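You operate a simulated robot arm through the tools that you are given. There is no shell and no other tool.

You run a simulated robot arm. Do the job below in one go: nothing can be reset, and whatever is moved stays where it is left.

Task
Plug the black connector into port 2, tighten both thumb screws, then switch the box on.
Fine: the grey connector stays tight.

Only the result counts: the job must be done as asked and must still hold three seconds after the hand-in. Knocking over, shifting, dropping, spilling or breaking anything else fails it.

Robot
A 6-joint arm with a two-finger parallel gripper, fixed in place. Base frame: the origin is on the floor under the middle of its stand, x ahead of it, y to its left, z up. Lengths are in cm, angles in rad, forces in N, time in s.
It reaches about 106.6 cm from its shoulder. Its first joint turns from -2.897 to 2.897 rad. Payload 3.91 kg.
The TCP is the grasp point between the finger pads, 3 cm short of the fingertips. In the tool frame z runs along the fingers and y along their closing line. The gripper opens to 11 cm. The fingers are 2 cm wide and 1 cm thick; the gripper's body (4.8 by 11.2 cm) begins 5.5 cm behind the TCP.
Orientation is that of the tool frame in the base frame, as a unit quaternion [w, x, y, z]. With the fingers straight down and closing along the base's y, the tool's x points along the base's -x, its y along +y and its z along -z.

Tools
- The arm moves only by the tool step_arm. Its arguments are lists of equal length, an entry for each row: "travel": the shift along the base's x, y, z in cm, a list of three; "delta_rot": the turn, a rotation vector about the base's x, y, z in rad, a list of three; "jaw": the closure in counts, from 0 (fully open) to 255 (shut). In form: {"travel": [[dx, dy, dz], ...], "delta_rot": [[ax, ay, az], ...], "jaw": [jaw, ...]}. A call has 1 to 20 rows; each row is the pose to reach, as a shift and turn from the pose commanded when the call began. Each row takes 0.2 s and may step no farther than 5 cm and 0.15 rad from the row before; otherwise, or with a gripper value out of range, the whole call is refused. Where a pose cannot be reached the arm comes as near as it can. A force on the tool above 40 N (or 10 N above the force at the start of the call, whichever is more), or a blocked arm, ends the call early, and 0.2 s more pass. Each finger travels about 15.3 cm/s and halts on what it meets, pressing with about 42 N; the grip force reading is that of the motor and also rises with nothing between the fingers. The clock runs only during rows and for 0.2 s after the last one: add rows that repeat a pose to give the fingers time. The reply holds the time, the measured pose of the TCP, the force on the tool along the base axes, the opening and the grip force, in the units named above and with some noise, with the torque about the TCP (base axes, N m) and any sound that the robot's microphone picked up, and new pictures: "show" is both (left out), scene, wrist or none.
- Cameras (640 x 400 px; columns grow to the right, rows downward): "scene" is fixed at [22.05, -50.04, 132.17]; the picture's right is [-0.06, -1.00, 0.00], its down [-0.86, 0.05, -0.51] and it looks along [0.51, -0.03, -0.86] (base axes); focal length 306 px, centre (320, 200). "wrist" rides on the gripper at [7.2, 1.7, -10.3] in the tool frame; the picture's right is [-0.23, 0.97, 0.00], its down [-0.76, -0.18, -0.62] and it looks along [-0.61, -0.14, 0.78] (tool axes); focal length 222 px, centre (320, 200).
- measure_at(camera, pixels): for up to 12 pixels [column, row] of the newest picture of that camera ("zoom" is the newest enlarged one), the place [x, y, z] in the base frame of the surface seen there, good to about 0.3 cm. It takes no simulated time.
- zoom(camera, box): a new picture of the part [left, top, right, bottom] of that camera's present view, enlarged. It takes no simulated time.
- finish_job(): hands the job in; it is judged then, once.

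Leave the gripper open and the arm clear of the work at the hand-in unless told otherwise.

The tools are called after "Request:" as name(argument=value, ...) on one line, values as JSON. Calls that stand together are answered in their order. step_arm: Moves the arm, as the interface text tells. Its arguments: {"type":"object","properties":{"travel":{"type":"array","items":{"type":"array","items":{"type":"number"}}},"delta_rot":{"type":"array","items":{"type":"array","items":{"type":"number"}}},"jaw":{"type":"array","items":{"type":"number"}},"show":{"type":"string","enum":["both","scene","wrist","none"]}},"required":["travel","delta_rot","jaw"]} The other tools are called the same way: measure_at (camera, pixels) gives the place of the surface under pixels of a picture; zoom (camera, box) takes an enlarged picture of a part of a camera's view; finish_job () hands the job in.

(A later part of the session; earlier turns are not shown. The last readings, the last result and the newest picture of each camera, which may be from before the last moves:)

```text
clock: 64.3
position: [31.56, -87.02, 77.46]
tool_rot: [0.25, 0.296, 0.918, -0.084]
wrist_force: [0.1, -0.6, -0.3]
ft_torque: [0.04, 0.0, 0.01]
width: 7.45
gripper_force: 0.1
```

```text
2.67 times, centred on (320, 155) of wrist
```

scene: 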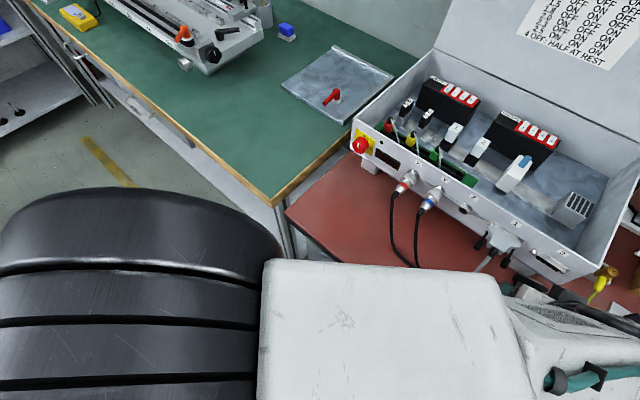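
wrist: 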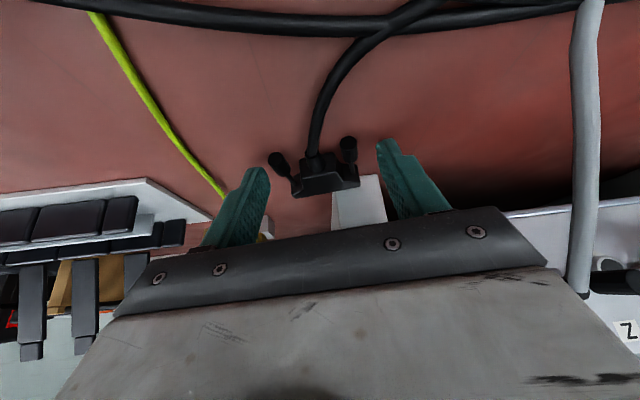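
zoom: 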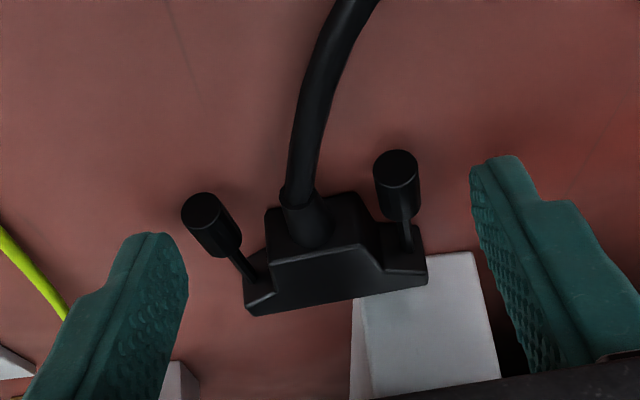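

The fingertips line up with the knobs. Closing gently on them.

Request:
step_arm(travel=[[0, 0, 0], [0, 0, 0], [0, 0, 0], [0, 0, 0]], delta_rot=[[0, 0, 0], [0, 0, 0], [0, 0, 0], [0, 0, 0]], jaw=[100, 112, 125, 135], show="wrist")

Request:
zoom(camera="wrist", box=[220, 80, 420, 230])

```text
clock: 65.3
position: [31.49, -86.96, 77.55]
tool_rot: [0.251, 0.295, 0.918, -0.084]
wrist_force: [0.0, -0.2, 0.8]
ft_torque: [0.01, -0.04, 0.03]
width: 5.43
gripper_force: 41.9
```

wrist: 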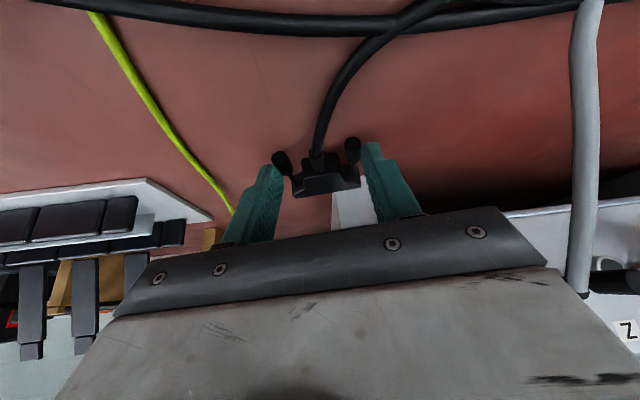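

```text
2.67 times, centred on (320, 155) of wrist
```

zoom: 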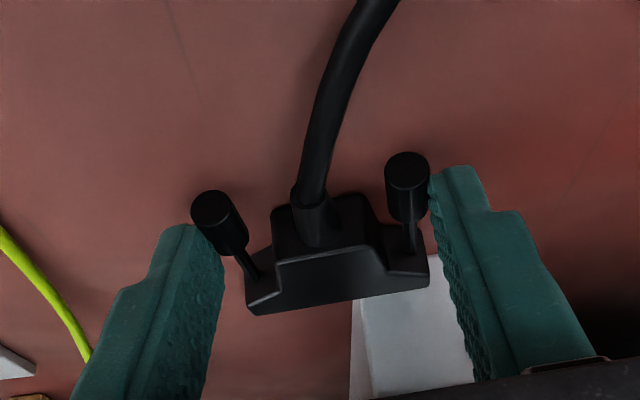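

The knobs are held (5.43 cm, 42 N). I'll drag the connector straight out from the box along the bench by about 8 cm.

Request:
step_arm(travel=[[-0.35, 0.35, 0.05], [-0.9, 0.9, 0.05], [-1.6, 1.6, 0.05], [-2.3, 2.3, 0.05], [-3, 3, 0.05], [-3.7, 3.7, 0.05], [-4.4, 4.4, 0.05], [-5.1, 5.1, 0.05], [-5.7, 5.7, 0.05], [-5.7, 5.7, 0.05]], delta_rot=[[0, 0, 0], [0, 0, 0], [0, 0, 0], [0, 0, 0], [0, 0, 0], [0, 0, 0], [0, 0, 0], [0, 0, 0], [0, 0, 0], [0, 0, 0]], jaw=[150, 150, 150, 150, 150, 150, 150, 150, 150, 150], show="wrist")

Request:
zoom(camera="wrist", box=[220, 80, 420, 230])

```text
clock: 67.5
position: [25.7, -81.32, 77.6]
tool_rot: [0.25, 0.295, 0.918, -0.083]
wrist_force: [0.5, 0.2, 0.4]
ft_torque: [-0.03, 0.03, 0.02]
width: 5.34
gripper_force: 41.9
```

wrist: 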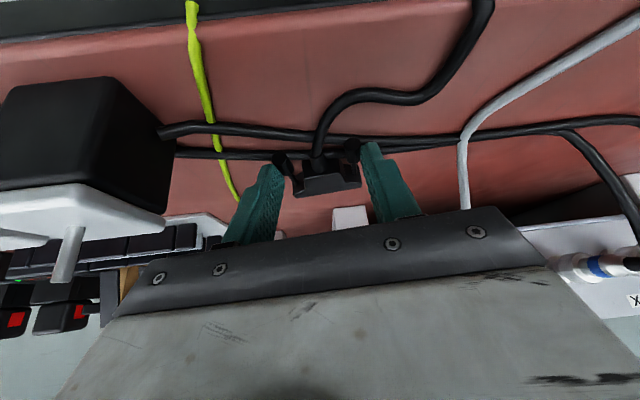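

```text
2.67 times, centred on (320, 155) of wrist
```

zoom: 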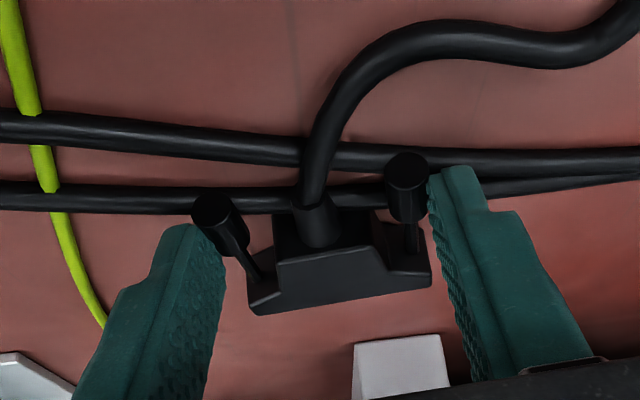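

The connector is now about 8 cm clear of the box. I'll release it, retreat diagonally and return the tool to vertical for a normal flange grip.

Request:
step_arm(travel=[[0, 0, 0], [0, 0, 0], [-0.8, 0.6, 1.8], [-1.7, 1.2, 3.5], [-2.5, 1.8, 5.2], [-2.5, 1.8, 7], [-1, 0.7, 8.5], [0.8, -0.6, 9.5], [1.5, -1.1, 9.5], [1.5, -1.1, 9.5]], delta_rot=[[0, 0, 0], [0, 0, 0], [0, 0, 0], [0, 0, 0], [0, 0, 0], [0.076, 0.107, 0], [0.152, 0.213, 0], [0.228, 0.32, 0], [0.304, 0.426, 0], [0.304, 0.426, 0]], jaw=[100, 83, 83, 83, 83, 83, 83, 83, 83, 83], show="wrist")

Request:
zoom(camera="wrist", box=[255, 40, 385, 150])

```text
clock: 69.7
position: [27.25, -82.47, 87.07]
tool_rot: [0.003, 0.305, 0.952, -0.005]
wrist_force: [0.4, -0.2, -0.7]
ft_torque: [0.0, -0.02, 0.03]
width: 7.43
gripper_force: 0.0
```

wrist: 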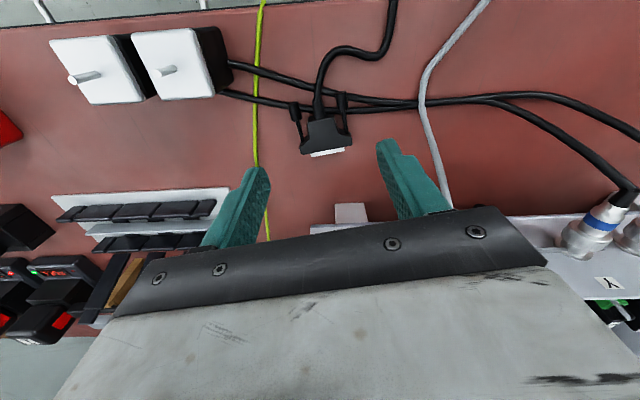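

```text
3.64 times, centred on (320, 95) of wrist
```

zoom: 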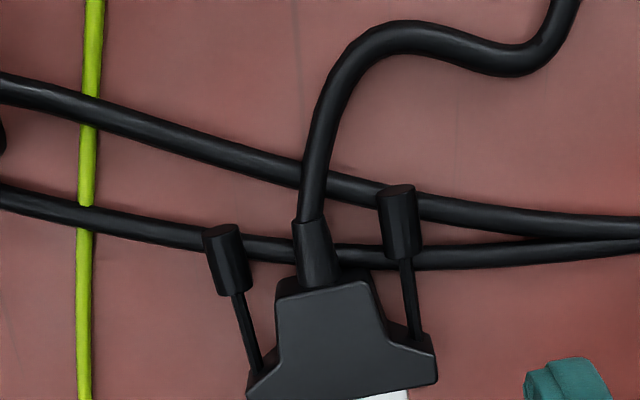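

Zooming on the connector to measure its new pose.

Request:
zoom(camera="wrist", box=[280, 95, 370, 165])

Request:
measure_at(camera="wrist", pixels=[[302, 153], [350, 147], [312, 156], [344, 151], [327, 153], [296, 112], [342, 101], [326, 135], [304, 150], [348, 143]])

```text
5.71 times, centred on (325, 130) of wrist
```

zoom: 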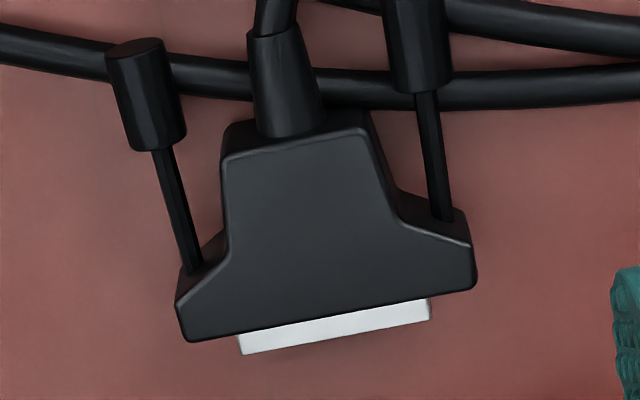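

```text
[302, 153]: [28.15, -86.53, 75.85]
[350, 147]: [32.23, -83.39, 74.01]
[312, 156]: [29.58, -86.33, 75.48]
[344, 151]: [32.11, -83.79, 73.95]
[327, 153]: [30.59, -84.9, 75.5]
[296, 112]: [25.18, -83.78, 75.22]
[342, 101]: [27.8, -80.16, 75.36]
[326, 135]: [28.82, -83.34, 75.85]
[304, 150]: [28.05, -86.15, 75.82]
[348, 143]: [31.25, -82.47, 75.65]
```

I want to confirm it is still the right way up after the fall, so I'll zoom on the shell's end as I did at the start.

Request:
zoom(camera="wrist", box=[320, 133, 370, 164])

Request:
zoom(camera="wrist", box=[290, 140, 330, 165])

```text
12.80 times, centred on (345, 148) of wrist
```

zoom: 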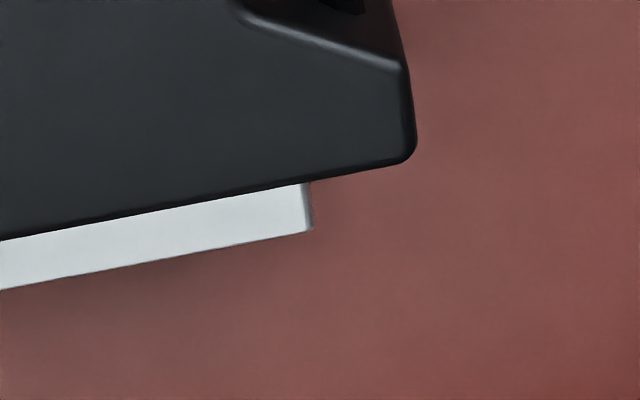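

```text
16.00 times, centred on (310, 152) of wrist
```

zoom: 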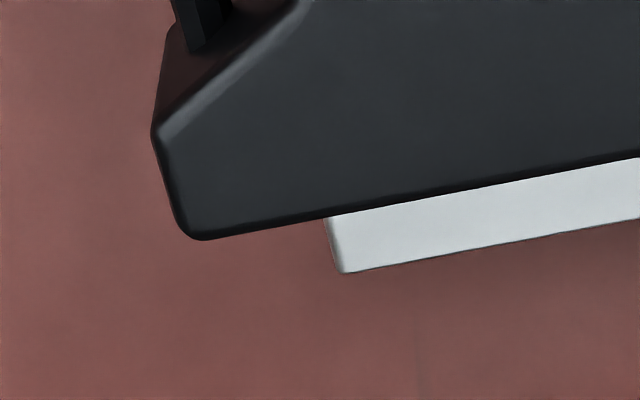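

It is still right way up, at yaw about 52.6°. I'll align the tool over the flange and descend with the jaw at 7.4 cm.

Request:
step_arm(travel=[[1, -0.8, -0.5], [2.04, -1.57, -1], [2.04, -1.57, -4], [2.04, -1.57, -6.5], [2.04, -1.57, -8.5], [2.04, -1.57, -9.2], [2.04, -1.57, -9.2]], delta_rot=[[0, 0, -0.033], [0, 0, -0.033], [0, 0, -0.033], [0, 0, -0.033], [0, 0, -0.033], [0, 0, -0.033], [0, 0, -0.033]], jaw=[83, 83, 83, 83, 83, 83, 83], show="wrist")

Request:
zoom(camera="wrist", box=[230, 90, 430, 220])

```text
clock: 71.3
position: [29.53, -84.18, 77.84]
tool_rot: [0.005, 0.322, 0.947, -0.005]
wrist_force: [0.3, -0.3, -0.4]
ft_torque: [0.0, -0.04, -0.03]
width: 7.43
gripper_force: 0.1
```

wrist: 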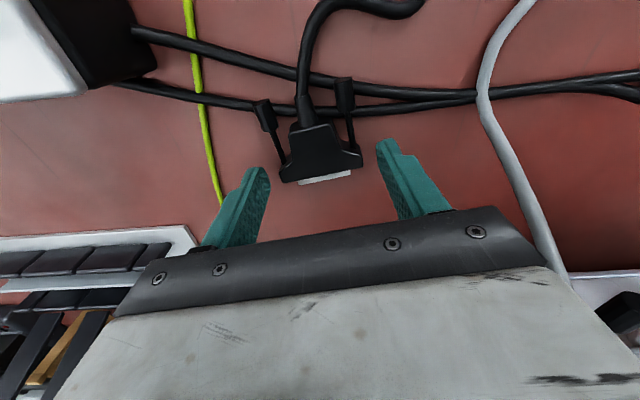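

```text
3.08 times, centred on (330, 155) of wrist
```

zoom: 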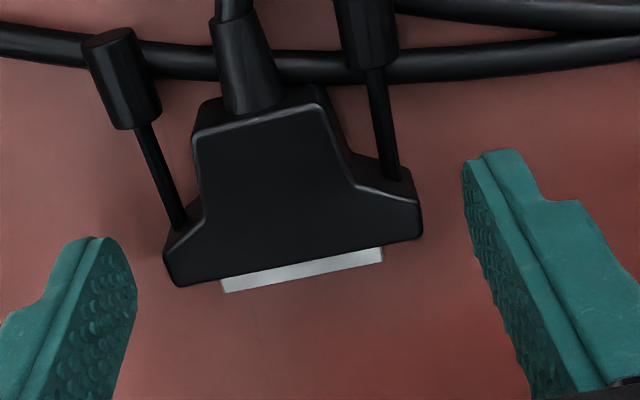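

The yaw matches, but the tool is about 0.8 cm too far forward. I'll shift back, level the small 0.8° tilt, and drop to grip depth.

Request:
step_arm(travel=[[-0.35, 0.26, 0], [-0.65, 0.5, 0], [-0.65, 0.5, -0.3], [-0.65, 0.5, -0.6], [-0.65, 0.5, -0.6]], delta_rot=[[0.0127, 0.006, 0], [0.0127, 0.006, 0], [0.0127, 0.006, 0], [0.0127, 0.006, 0], [0.0127, 0.006, 0]], jaw=[83, 83, 83, 83, 83], show="wrist")

Request:
zoom(camera="wrist", box=[230, 90, 430, 220])

```text
clock: 72.5
position: [28.63, -83.64, 77.27]
tool_rot: [-0.001, 0.321, 0.947, 0.0]
wrist_force: [0.5, 0.3, 0.2]
ft_torque: [0.0, 0.01, 0.0]
width: 7.43
gripper_force: 0.0
```

wrist: 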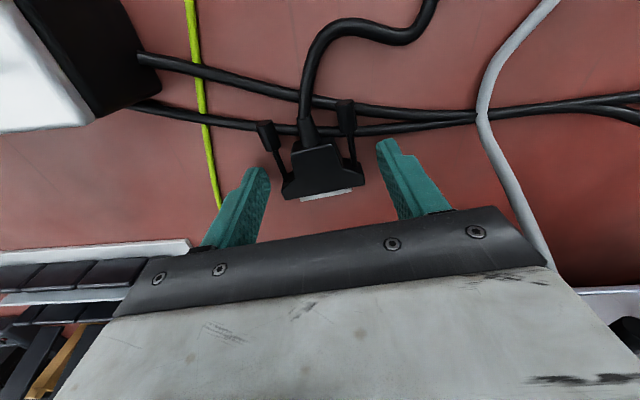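

```text
3.08 times, centred on (330, 155) of wrist
```

zoom: 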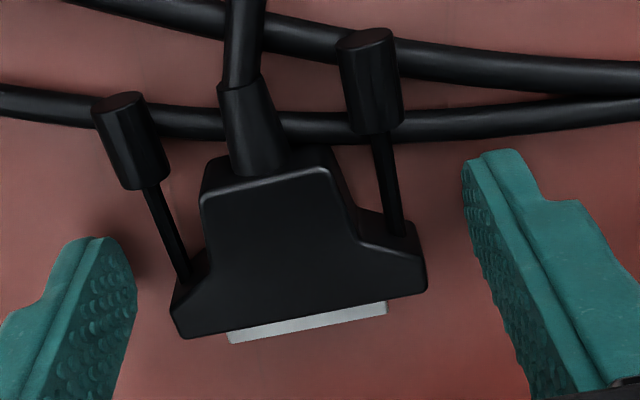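

It's now about 0.4 cm too far back compared with the good grasp before. I'll move forward 0.35 cm and close.

Request:
step_arm(travel=[[0.278, -0.212, 0], [0.278, -0.212, 0], [0.278, -0.212, 0], [0.278, -0.212, 0], [0.278, -0.212, 0], [0.278, -0.212, 0]], delta_rot=[[0, 0, 0], [0, 0, 0], [0, 0, 0], [0, 0, 0], [0, 0, 0], [0, 0, 0]], jaw=[83, 83, 105, 125, 160, 200], show="wrist")

Request:
zoom(camera="wrist", box=[230, 90, 430, 220])

```text
clock: 73.9
position: [28.98, -83.65, 77.38]
tool_rot: [-0.002, 0.322, 0.947, -0.001]
wrist_force: [0.5, -0.2, 0.4]
ft_torque: [-0.01, 0.0, -0.03]
width: 5.49
gripper_force: 41.8
```

wrist: 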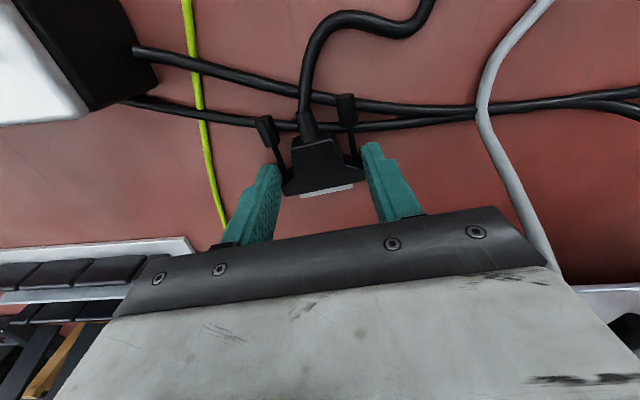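

```text
3.08 times, centred on (330, 155) of wrist
```

zoom: 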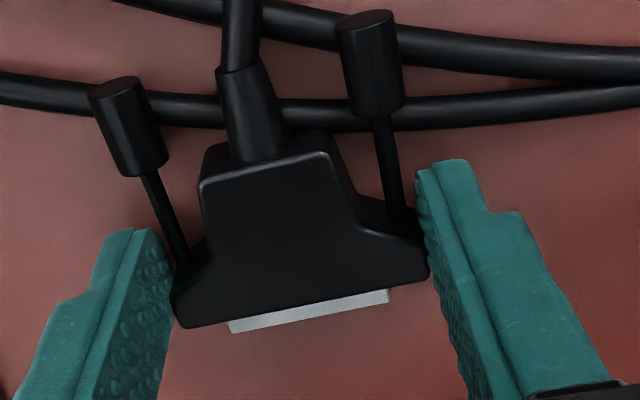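

The grip is solid at 5.49 cm. I'll lift about 9.07 cm to port height, turn the yaw by -0.124 rad to the panel, then move to the standoff in front of port 2.

Request:
step_arm(travel=[[0, 0, 0.2], [0, 0, 0.6], [0, 0, 1.2], [0, 0, 2.2], [0, 0, 3.4], [0, 0, 4.6], [0, 0, 5.8], [0, 0, 7], [0, 0, 8.2], [0, 0, 9.07], [0.75, -0.25, 9.07], [1.5, -0.5, 9.07], [2.3, -0.75, 9.07], [3.1, -1, 9.07], [3.85, -1.25, 9.07], [4.55, -1.5, 9.07], [4.55, -1.5, 9.07]], delta_rot=[[0, 0, 0], [0, 0, 0], [0, 0, 0], [0, 0, -0.02], [0, 0, -0.04], [0, 0, -0.06], [0, 0, -0.08], [0, 0, -0.1], [0, 0, -0.124], [0, 0, -0.124], [0, 0, -0.124], [0, 0, -0.124], [0, 0, -0.124], [0, 0, -0.124], [0, 0, -0.124], [0, 0, -0.124], [0, 0, -0.124]], jaw=[200, 200, 200, 200, 200, 200, 200, 200, 200, 200, 200, 200, 200, 200, 200, 200, 200], show="wrist")

Request:
zoom(camera="wrist", box=[265, 165, 385, 240])

Request:
zoom(camera="wrist", box=[250, 80, 362, 150])

Request:
zoom(camera="wrist", box=[390, 100, 502, 170])

```text
clock: 77.5
position: [33.43, -85.15, 86.46]
tool_rot: [-0.001, 0.379, 0.925, 0.0]
wrist_force: [0.3, 0.1, -0.1]
ft_torque: [0.0, -0.02, 0.02]
width: 5.5
gripper_force: 41.6
```

wrist: 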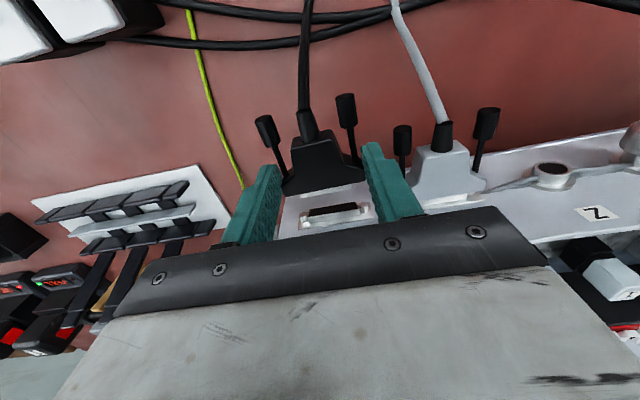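

```text
5.33 times, centred on (325, 202) of wrist
```

zoom: 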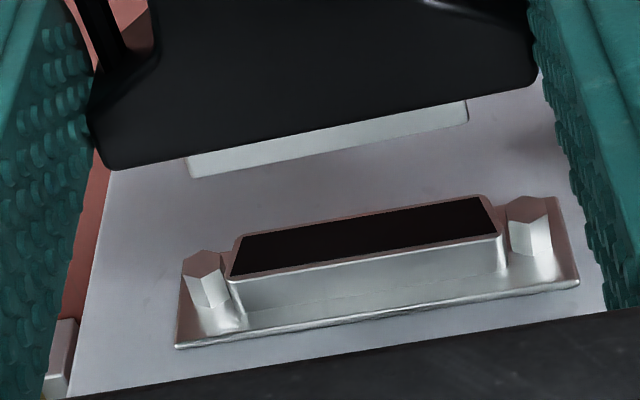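

```text
5.71 times, centred on (306, 115) of wrist
```

zoom: 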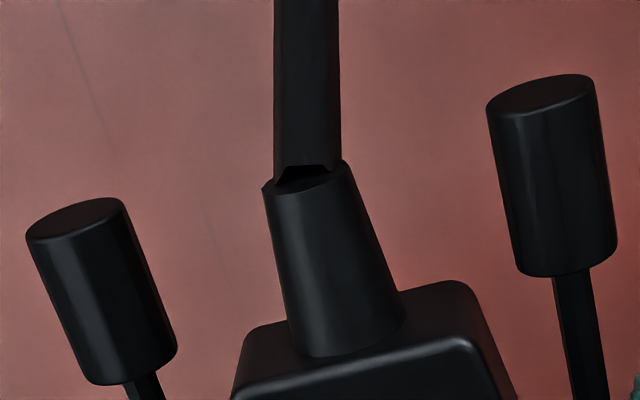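

```text
5.71 times, centred on (446, 135) of wrist
```

zoom: 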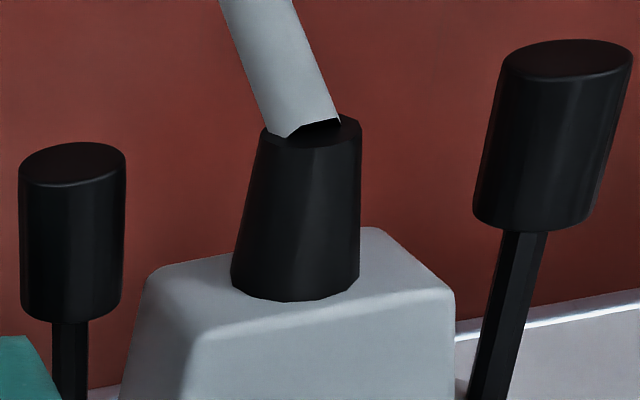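

Triangulation says shift about 0.16 cm toward the grey side, up 0.05 cm, and turn about -0.02 rad. I'll apply that and advance 1.2 cm, still short of the port, then check again.

Request:
step_arm(travel=[[0.06, 0.06, 0.05], [0.126, 0.128, 0.05], [0.4, -0.15, 0.05], [0.69, -0.44, 0.05], [0.97, -0.72, 0.05], [0.97, -0.72, 0.05]], delta_rot=[[0, 0, -0.011], [0, 0, -0.022], [0, 0, -0.022], [0, 0, -0.022], [0, 0, -0.022], [0, 0, -0.022]], jaw=[200, 200, 200, 200, 200, 200], show="wrist")

Request:
zoom(camera="wrist", box=[265, 150, 385, 225])

Request:
zoom(camera="wrist", box=[285, 165, 365, 215])

```text
clock: 78.9
position: [34.49, -86.0, 86.39]
tool_rot: [-0.001, 0.39, 0.921, -0.001]
wrist_force: [0.7, -0.2, -1.0]
ft_torque: [0.03, -0.02, 0.02]
width: 5.5
gripper_force: 42.0
```

wrist: 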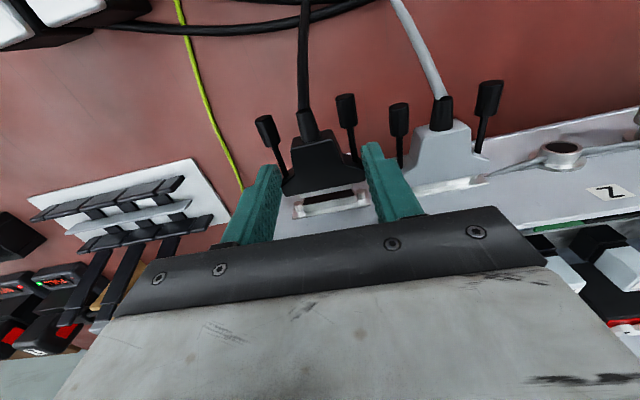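

```text
5.33 times, centred on (325, 188) of wrist
```

zoom: 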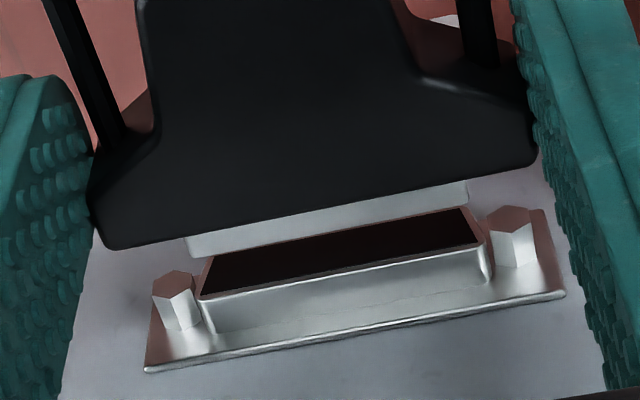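

```text
8.00 times, centred on (325, 190) of wrist
```

zoom: 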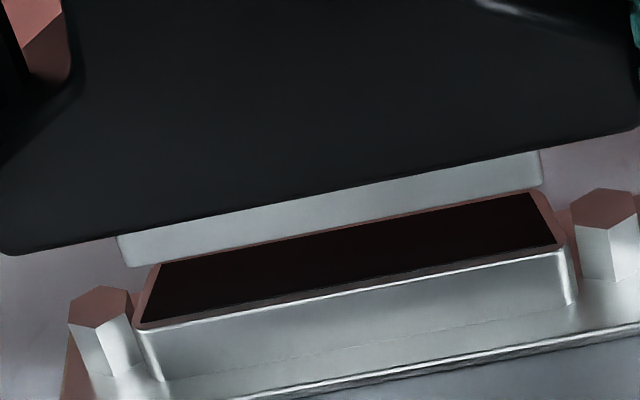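

The plug is centred on the opening within about 0.02 cm and parallel, with the height matched. I'll advance 1.1 cm into the port in small steps.

Request:
step_arm(travel=[[0.105, -0.107, 0], [0.21, -0.214, 0], [0.315, -0.321, 0], [0.42, -0.428, 0], [0.525, -0.535, 0], [0.63, -0.643, 0], [0.735, -0.75, 0], [0.77, -0.785, 0], [0.77, -0.785, 0]], delta_rot=[[0, 0, 0], [0, 0, 0], [0, 0, 0], [0, 0, 0], [0, 0, 0], [0, 0, 0], [0, 0, 0], [0, 0, 0], [0, 0, 0]], jaw=[200, 200, 200, 200, 200, 200, 200, 200, 200], show="wrist")

Request:
zoom(camera="wrist", box=[285, 165, 365, 215])

```text
clock: 80.9
position: [35.27, -86.65, 86.49]
tool_rot: [-0.002, 0.389, 0.921, 0.0]
wrist_force: [1.0, 0.7, -1.7]
ft_torque: [0.01, 0.03, 0.0]
width: 5.48
gripper_force: 42.2
```

wrist: 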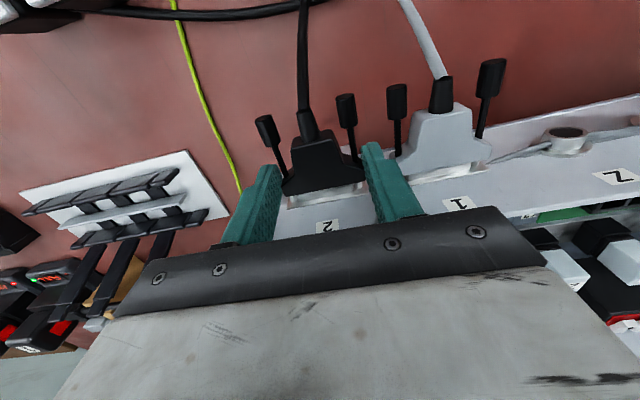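

```text
8.00 times, centred on (325, 190) of wrist
```

zoom: 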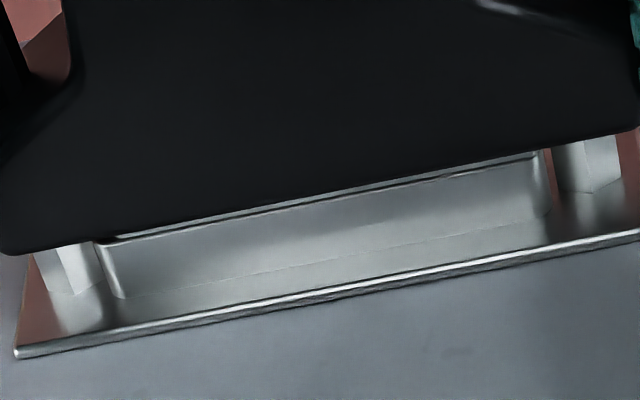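

The plug is sliding in with no resistance. I'll continue gently to the stop.

Request:
step_arm(travel=[[0.035, -0.036, 0], [0.07, -0.071, 0], [0.105, -0.107, 0], [0.14, -0.143, 0], [0.175, -0.178, 0], [0.175, -0.178, 0]], delta_rot=[[0, 0, 0], [0, 0, 0], [0, 0, 0], [0, 0, 0], [0, 0, 0], [0, 0, 0]], jaw=[200, 200, 200, 200, 200, 200], show="none")

```text
clock: 82.3
position: [35.35, -86.95, 86.52]
tool_rot: [-0.002, 0.39, 0.921, 0.001]
wrist_force: [-13.6, 12.4, -2.4]
ft_torque: [0.17, 0.28, 0.0]
width: 5.49
gripper_force: 41.6
```

An almost purely axial 18 N, with hardly any side load this time. I'll push another 0.07 cm to seat it firmly.

Request:
step_arm(travel=[[0.025, -0.025, 0], [0.05, -0.05, 0], [0.05, -0.05, 0]], delta_rot=[[0, 0, 0], [0, 0, 0], [0, 0, 0]], jaw=[200, 200, 200], show="wrist")

Request:
zoom(camera="wrist", box=[275, 165, 375, 225])

```text
clock: 83.1
position: [35.5, -87.03, 86.44]
tool_rot: [-0.001, 0.39, 0.921, 0.001]
wrist_force: [-22.7, 25.4, 2.4]
ft_torque: [0.69, 0.55, 0.16]
width: 5.53
gripper_force: 41.6
```

wrist: 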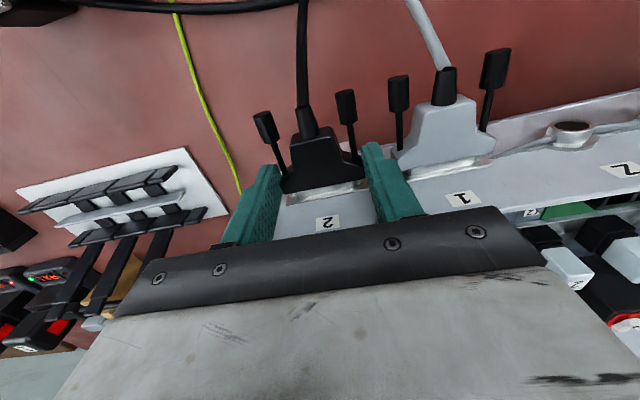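

```text
6.40 times, centred on (325, 195) of wrist
```

zoom: 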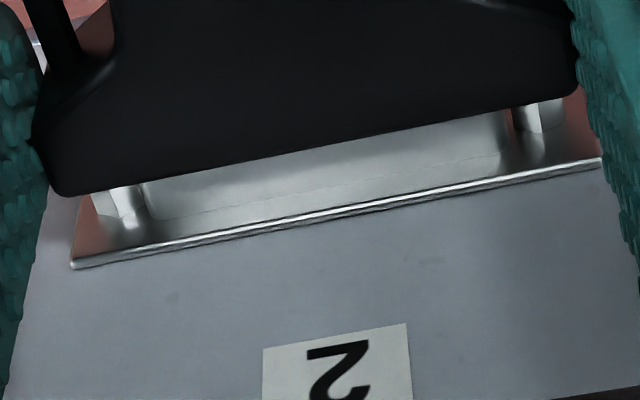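

The hard stop is reached: 34 N axial with the flange as close to the plate as the grey one. I'll relax the push, open slightly and lift away.

Request:
step_arm(travel=[[-0.05, 0.05, 0], [-0.09, 0.09, 0], [-0.09, 0.09, 0], [-0.09, 0.09, 0]], delta_rot=[[0, 0, 0], [0, 0, 0], [0, 0, 0], [0, 0, 0]], jaw=[200, 200, 119, 119], show="wrist")

Request:
zoom(camera="wrist", box=[245, 80, 505, 230])

```text
clock: 84.1
position: [35.51, -87.01, 86.5]
tool_rot: [0.001, 0.389, 0.921, -0.001]
wrist_force: [-6.7, 1.6, -2.1]
ft_torque: [-0.01, 0.23, 0.14]
width: 5.66
gripper_force: 0.0
```

wrist: 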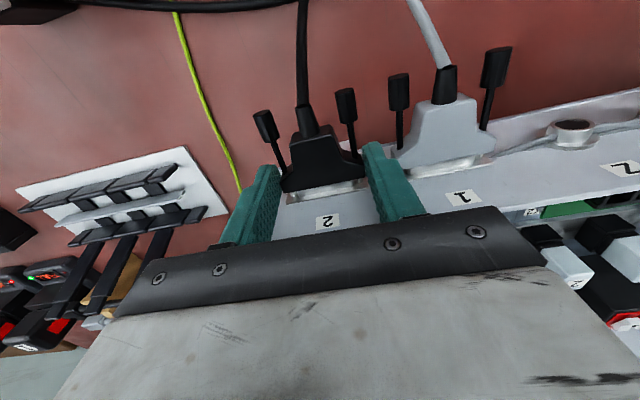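

```text
2.46 times, centred on (375, 155) of wrist
```

zoom: 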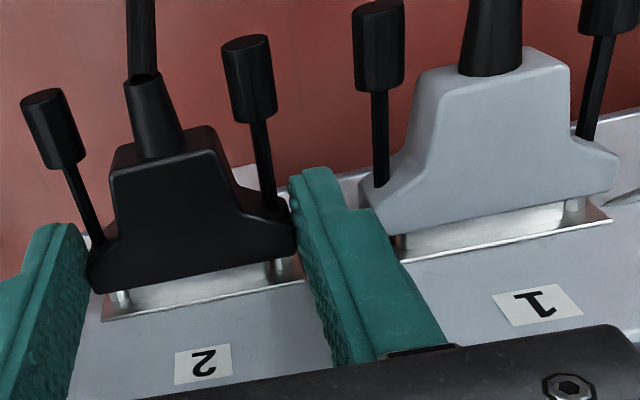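

The right finger is lightly against the grey flange, with the jaw stopped at 5.66. I'll ease the jaw slightly, shift 0.04 cm away from grey and lift straight up.

Request:
step_arm(travel=[[-0.03, -0.03, 0], [-0.03, -0.03, 0], [-0.03, -0.03, 0.15], [-0.03, -0.03, 0.4], [-0.03, -0.03, 0.7], [-0.03, -0.03, 1.0]], delta_rot=[[0, 0, 0], [0, 0, 0], [0, 0, 0], [0, 0, 0], [0, 0, 0], [0, 0, 0]], jaw=[123, 123, 123, 123, 123, 123], show="wrist")

Request:
zoom(camera="wrist", box=[245, 80, 505, 230])

```text
clock: 85.5
position: [35.37, -87.04, 87.53]
tool_rot: [-0.002, 0.39, 0.921, -0.001]
wrist_force: [1.2, 1.0, -0.1]
ft_torque: [0.01, -0.06, 0.01]
width: 5.78
gripper_force: 0.7
```

wrist: 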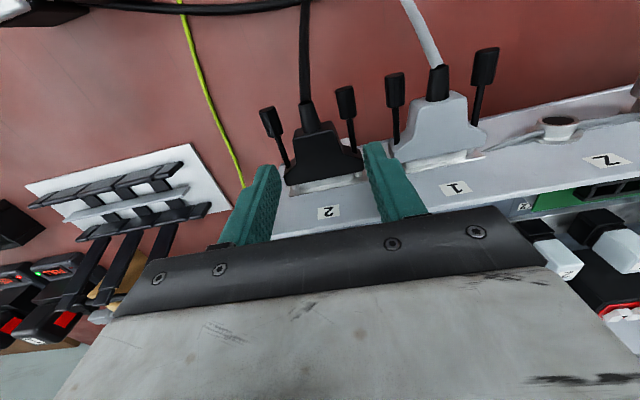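

```text
2.46 times, centred on (375, 155) of wrist
```

zoom: 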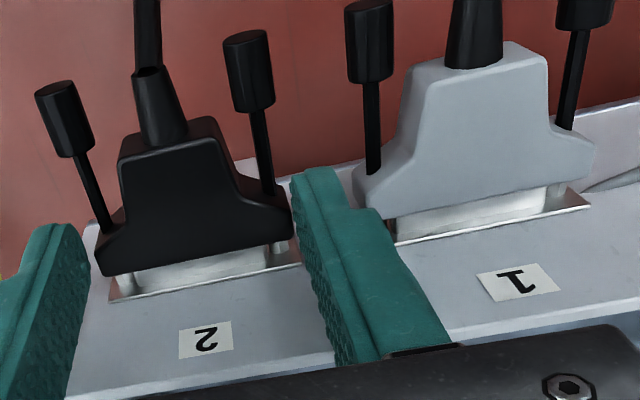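

Clearing well. I'll continue straight up, then back off.

Request:
step_arm(travel=[[0.02, 0.02, 0.4], [0.02, 0.02, 0.9], [0.02, 0.02, 2], [0, 0, 4], [-1, 1, 6.5], [-3, 3, 9], [-4.5, 4.5, 10], [-4.5, 4.5, 10]], delta_rot=[[0, 0, 0], [0, 0, 0], [0, 0, 0], [0, 0, 0], [0, 0, 0], [0, 0, 0], [0, 0, 0], [0, 0, 0]], jaw=[123, 123, 123, 123, 123, 123, 123, 123], show="wrist")

Request:
zoom(camera="wrist", box=[265, 100, 465, 225])

```text
clock: 87.3
position: [30.75, -82.64, 97.64]
tool_rot: [-0.001, 0.39, 0.921, 0.0]
wrist_force: [0.2, -0.2, -0.8]
ft_torque: [-0.01, 0.01, 0.01]
width: 5.68
gripper_force: 0.0
```

wrist: 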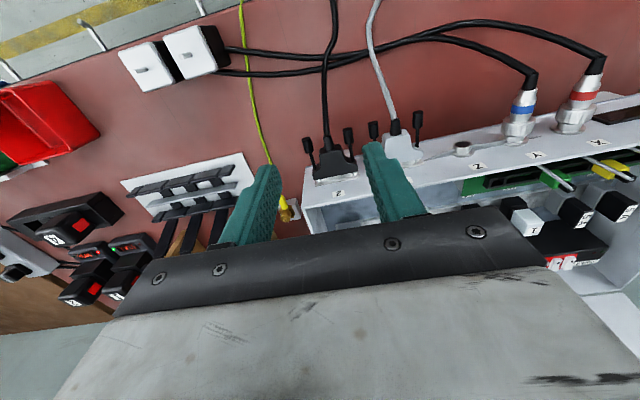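

```text
3.20 times, centred on (365, 162) of wrist
```

zoom: 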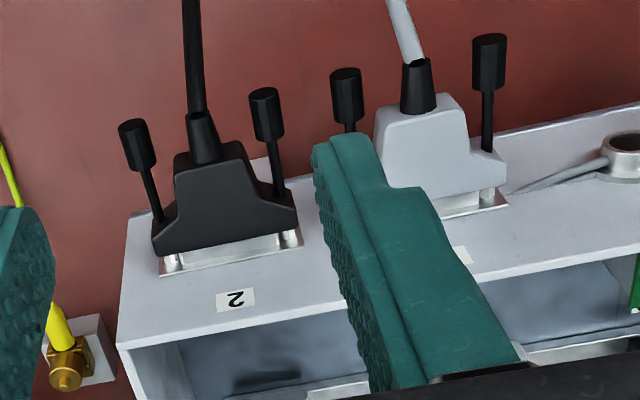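

The connector is seated and parallel in port 2. I'll reorient the tool to horizontal again, away from the box.

Request:
step_arm(travel=[[-1, 1, 0.4], [-2, 2, 0.4], [-3, 3, 0.4], [-4, 4, 0.4], [-5, 5, 0.4], [-6, 6, 0.4], [-6.7, 6.7, 0.4], [-6.7, 6.7, 0.4], [-6.7, 6.7, 0.4], [-6.7, 6.7, 0.4], [-6.7, 6.7, 0.4], [-6.7, 6.7, 0.4], [-6.7, 6.7, 0.4], [-6.7, 6.7, 0.4], [-6.7, 6.7, 0.4], [-6.7, 6.7, 0.4]], delta_rot=[[-0.0018, -0.114, -0.0806], [-0.0035, -0.228, -0.1612], [-0.0053, -0.342, -0.2418], [-0.0071, -0.456, -0.3224], [-0.0089, -0.57, -0.403], [-0.0106, -0.684, -0.4836], [-0.0124, -0.798, -0.5642], [-0.0142, -0.912, -0.6448], [-0.016, -1.026, -0.7254], [-0.0177, -1.14, -0.806], [-0.0195, -1.254, -0.8866], [-0.0213, -1.368, -0.9672], [-0.023, -1.482, -1.0478], [-0.0248, -1.596, -1.1284], [-0.0266, -1.71, -1.209], [-0.0266, -1.71, -1.209]], jaw=[123, 123, 123, 123, 123, 123, 150, 170, 195, 195, 195, 195, 195, 195, 195, 195], show="both")

Request:
zoom(camera="scene", box=[470, 215, 590, 300])

```text
clock: 90.7
position: [24.17, -75.84, 97.79]
tool_rot: [0.655, 0.656, 0.266, 0.266]
wrist_force: [-0.1, 0.7, 0.4]
ft_torque: [0.0, -0.02, 0.03]
width: 2.6
gripper_force: 0.1
```

scene: 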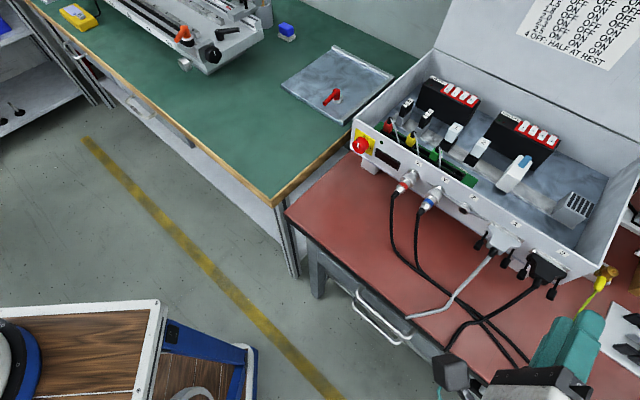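
wrist: 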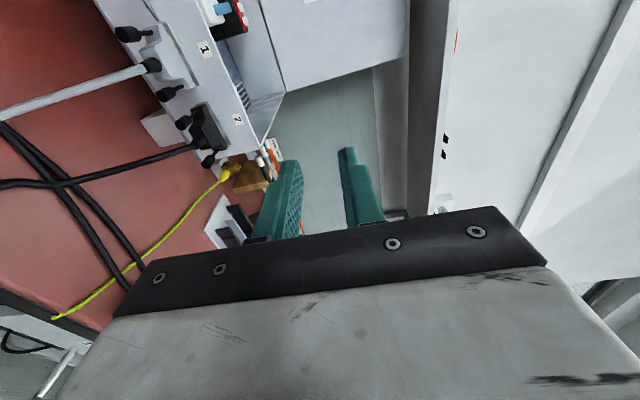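

```text
4.71 times, centred on (530, 258) of scene
```

zoom: 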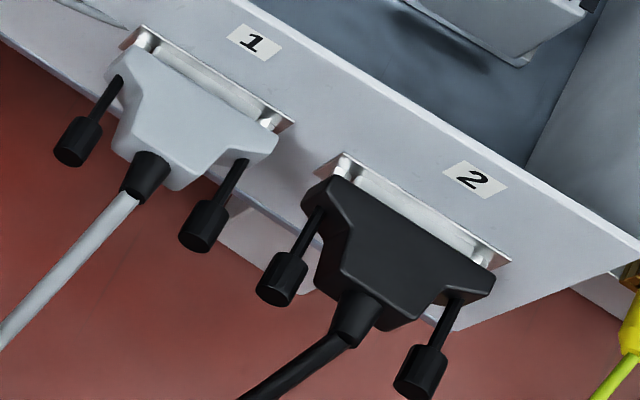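

It's seated exactly as before. Here in free air I'll test how far the wrist can roll in the tightening direction, and correct the yaw by 0.014 rad.

Request:
step_arm(travel=[[0, 0, 0], [0, 0, 0], [0, 0, 0], [0, 0, 0], [0, 0, 0], [0, 0, 0], [0, 0, 0], [0, 0, 0], [0, 0, 0], [0, 0, 0]], delta_rot=[[0.098, -0.1, 0.0], [0.197, -0.203, 0.0], [0.296, -0.305, 0.0], [0.395, -0.407, 0.0], [0.494, -0.509, 0.0], [0.592, -0.61, 0.0], [0.691, -0.712, 0.0], [0.79, -0.814, 0.0], [0.889, -0.916, 0.0], [0.987, -1.017, 0.0]], jaw=[195, 195, 195, 195, 195, 195, 195, 195, 195, 195], show="none")

```text
clock: 92.9
position: [24.11, -75.73, 97.82]
tool_rot: [0.324, 0.67, -0.225, 0.629]
wrist_force: [-1.2, 0.3, -0.4]
ft_torque: [0.06, 0.01, 0.01]
width: 2.58
gripper_force: 0.1
```

No limit out to 171°. I'll see how much farther it can go.

Request:
step_arm(travel=[[0, 0, 0], [0, 0, 0], [0, 0, 0], [0, 0, 0], [0, 0, 0], [0, 0, 0], [0, 0, 0], [0, 0, 0], [0, 0, 0], [0, 0, 0]], delta_rot=[[0.098, -0.1, 0.0], [0.197, -0.203, 0.0], [0.296, -0.305, 0.0], [0.395, -0.407, 0.0], [0.494, -0.509, 0.0], [0.592, -0.61, 0.0], [0.691, -0.712, 0.0], [0.79, -0.814, 0.0], [0.889, -0.916, 0.0], [0.987, -1.017, 0.0]], jaw=[195, 195, 195, 195, 195, 195, 195, 195, 195, 195], show="none")

```text
clock: 95.1
position: [24.08, -75.64, 97.73]
tool_rot: [-0.163, 0.362, -0.606, 0.689]
wrist_force: [0.1, -0.2, -0.2]
ft_torque: [-0.04, -0.02, 0.01]
width: 2.58
gripper_force: 0.0
```

Still free at about 252°. I'll test up to about 320°.

Request:
step_arm(travel=[[0, 0, 0], [0, 0, 0], [0, 0, 0], [0, 0, 0], [0, 0, 0], [0, 0, 0], [0, 0, 0], [0, 0, 0]], delta_rot=[[0.098, -0.1, 0.0], [0.197, -0.203, 0.0], [0.296, -0.305, 0.0], [0.395, -0.407, 0.0], [0.494, -0.509, 0.0], [0.592, -0.61, 0.0], [0.691, -0.712, 0.0], [0.79, -0.814, 0.0]], jaw=[195, 195, 195, 195, 195, 195, 195, 195], show="none")

```text
clock: 96.9
position: [24.31, -75.79, 97.89]
tool_rot: [0.507, 0.021, 0.707, -0.494]
wrist_force: [0.7, -0.5, 0.5]
ft_torque: [0.02, 0.01, -0.02]
width: 2.59
gripper_force: 0.0
```

The wrist can roll past 317°, so I can turn a screw about 240° per stroke. I'll unwind back toward the start angle in free air.

Request:
step_arm(travel=[[0, 0, 0], [0, 0, 0], [0, 0, 0], [0, 0, 0], [0, 0, 0], [0, 0, 0], [0, 0, 0], [0, 0, 0], [0, 0, 0], [0, 0, 0], [0, 0, 0], [0, 0, 0], [0, 0, 0], [0, 0, 0], [0, 0, 0], [0, 0, 0], [0, 0, 0], [0, 0, 0], [0, 0, 0], [0, 0, 0]], delta_rot=[[-0.1043, 0.1073, 0], [-0.2086, 0.2146, 0], [-0.3129, 0.3219, 0], [-0.4172, 0.4292, 0], [-0.5215, 0.5365, 0], [-0.6258, 0.6438, 0], [-0.7301, 0.7511, 0], [-0.8344, 0.8584, 0], [-0.9387, 0.9657, 0], [-1.043, 1.073, 0], [-1.1473, 1.1803, 0], [-1.2516, 1.2876, 0], [-1.3559, 1.3949, 0], [-1.4602, 1.5022, 0], [-1.5645, 1.6095, 0], [-1.6688, 1.7168, 0], [-1.7731, 1.8241, 0], [-1.8774, 1.9314, 0], [-1.9817, 2.0387, 0], [-2.086, 2.146, 0]], jaw=[195, 195, 195, 195, 195, 195, 195, 195, 195, 195, 195, 195, 195, 195, 195, 195, 195, 195, 195, 195], show="none")

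```text
clock: 101.1
position: [24.29, -75.84, 97.83]
tool_rot: [0.455, 0.703, -0.07, 0.542]
wrist_force: [0.0, 0.2, 0.5]
ft_torque: [-0.01, 0.01, -0.01]
width: 2.59
gripper_force: 0.2
```

Now I'll measure the knob positions again for the re-inserted connector.

Request:
zoom(camera="scene", box=[500, 245, 570, 300])

Request:
measure_at(camera="zoom", pixels=[[180, 190], [165, 215], [200, 165], [375, 330], [360, 355], [395, 300], [172, 200], [190, 180], [368, 340], [385, 315], [280, 260], [262, 285]])

```text
7.27 times, centred on (535, 272) of scene
```

zoom: 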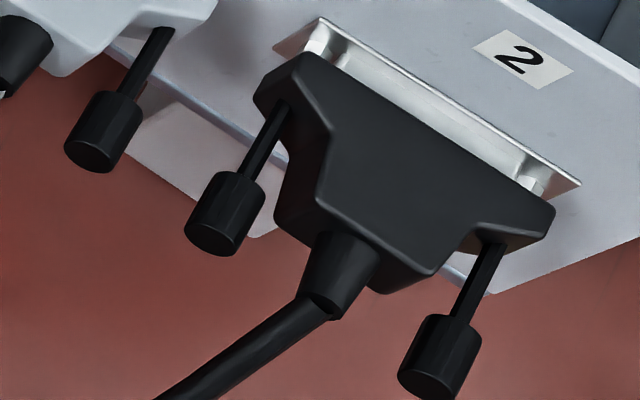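

```text
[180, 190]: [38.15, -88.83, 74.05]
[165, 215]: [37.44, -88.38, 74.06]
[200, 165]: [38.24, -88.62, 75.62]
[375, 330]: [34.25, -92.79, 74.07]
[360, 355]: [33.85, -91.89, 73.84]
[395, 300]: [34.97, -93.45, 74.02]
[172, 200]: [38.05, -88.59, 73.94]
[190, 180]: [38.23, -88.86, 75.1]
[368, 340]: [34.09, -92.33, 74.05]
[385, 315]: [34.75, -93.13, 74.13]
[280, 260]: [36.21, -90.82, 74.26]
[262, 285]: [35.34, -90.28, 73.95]
```

I picked the wrong pixels. The knobs in this zoom are at about (225,210) and (440,355), so I'll measure there.

Request:
measure_at(camera="zoom", pixels=[[225, 205], [215, 225], [235, 190], [210, 238], [440, 350], [430, 370], [450, 332], [422, 385], [106, 120], [95, 140], [265, 140], [478, 280]])

```text
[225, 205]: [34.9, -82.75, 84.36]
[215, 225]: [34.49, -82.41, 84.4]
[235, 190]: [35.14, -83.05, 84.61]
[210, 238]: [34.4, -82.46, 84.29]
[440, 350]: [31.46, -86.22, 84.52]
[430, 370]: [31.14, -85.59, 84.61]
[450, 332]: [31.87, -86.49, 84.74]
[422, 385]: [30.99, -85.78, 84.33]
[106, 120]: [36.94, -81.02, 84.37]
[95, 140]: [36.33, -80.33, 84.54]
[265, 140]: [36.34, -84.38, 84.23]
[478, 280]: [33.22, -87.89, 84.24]
```

Knob A (grey side) is at d≈-33.95, knob B at d≈-38.65, z≈84.1, with rear faces at n≈-82.5. I'll roll to the start angle of 60° while descending to a standoff behind knob A.

Request:
step_arm(travel=[[1.3, 0.45, 0], [2.7, 0.9, 0], [2.7, 0.9, -3.4], [2.7, 0.9, -6.8], [2.7, 0.9, -10.2], [2.7, 0.9, -13.7], [3.6, 0, -13.7], [4.5, -0.9, -13.7], [5.4, -1.8, -13.7], [6.24, -2.66, -13.7], [6.24, -2.66, -13.7]], delta_rot=[[-0.104, 0.107, 0], [-0.208, 0.214, 0], [-0.313, 0.322, 0], [-0.417, 0.429, 0], [-0.522, 0.537, 0], [-0.626, 0.644, 0], [-0.731, 0.752, 0], [-0.835, 0.859, 0], [-0.94, 0.967, 0], [-1.0447, 1.0753, 0], [-1.0447, 1.0753, 0]], jaw=[195, 195, 195, 195, 195, 195, 195, 195, 200, 205, 205], show="both")

Request:
zoom(camera="wrist", box=[260, 70, 380, 190])

Request:
zoom(camera="scene", box=[480, 230, 580, 310])

```text
clock: 103.5
position: [30.32, -78.43, 84.35]
tool_rot: [0.702, 0.563, 0.428, 0.087]
wrist_force: [-1.0, 0.8, 0.5]
ft_torque: [0.02, 0.03, 0.01]
width: 2.15
gripper_force: 0.0
```

scene: 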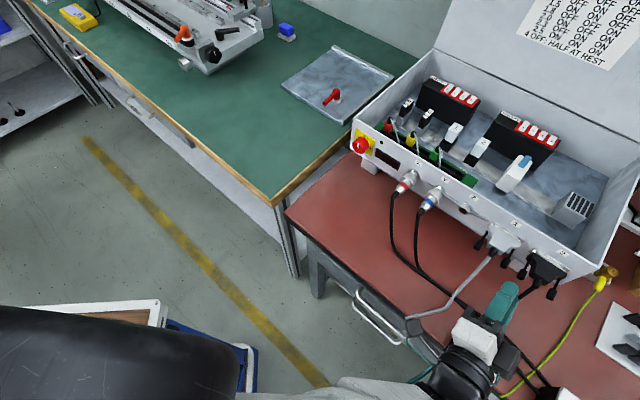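
wrist: 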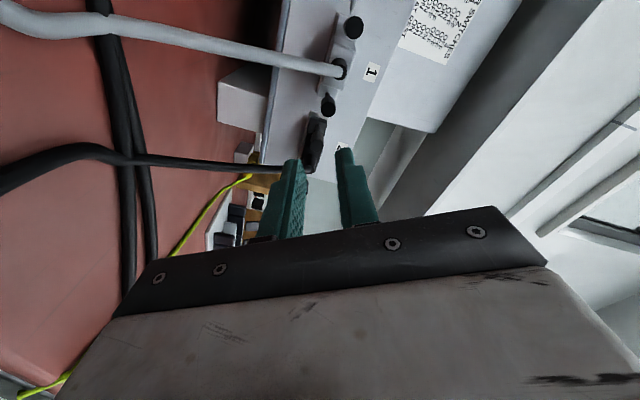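

```text
3.33 times, centred on (320, 130) of wrist
```

zoom: 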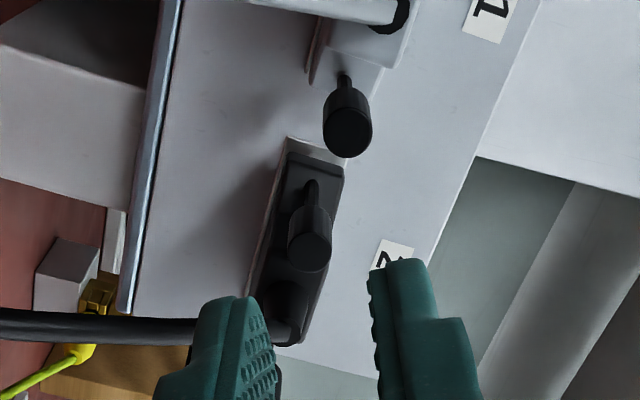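

```text
5.00 times, centred on (530, 270) of scene
```

zoom: 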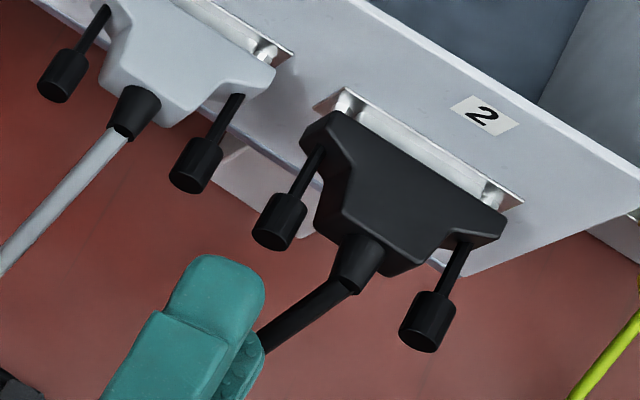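

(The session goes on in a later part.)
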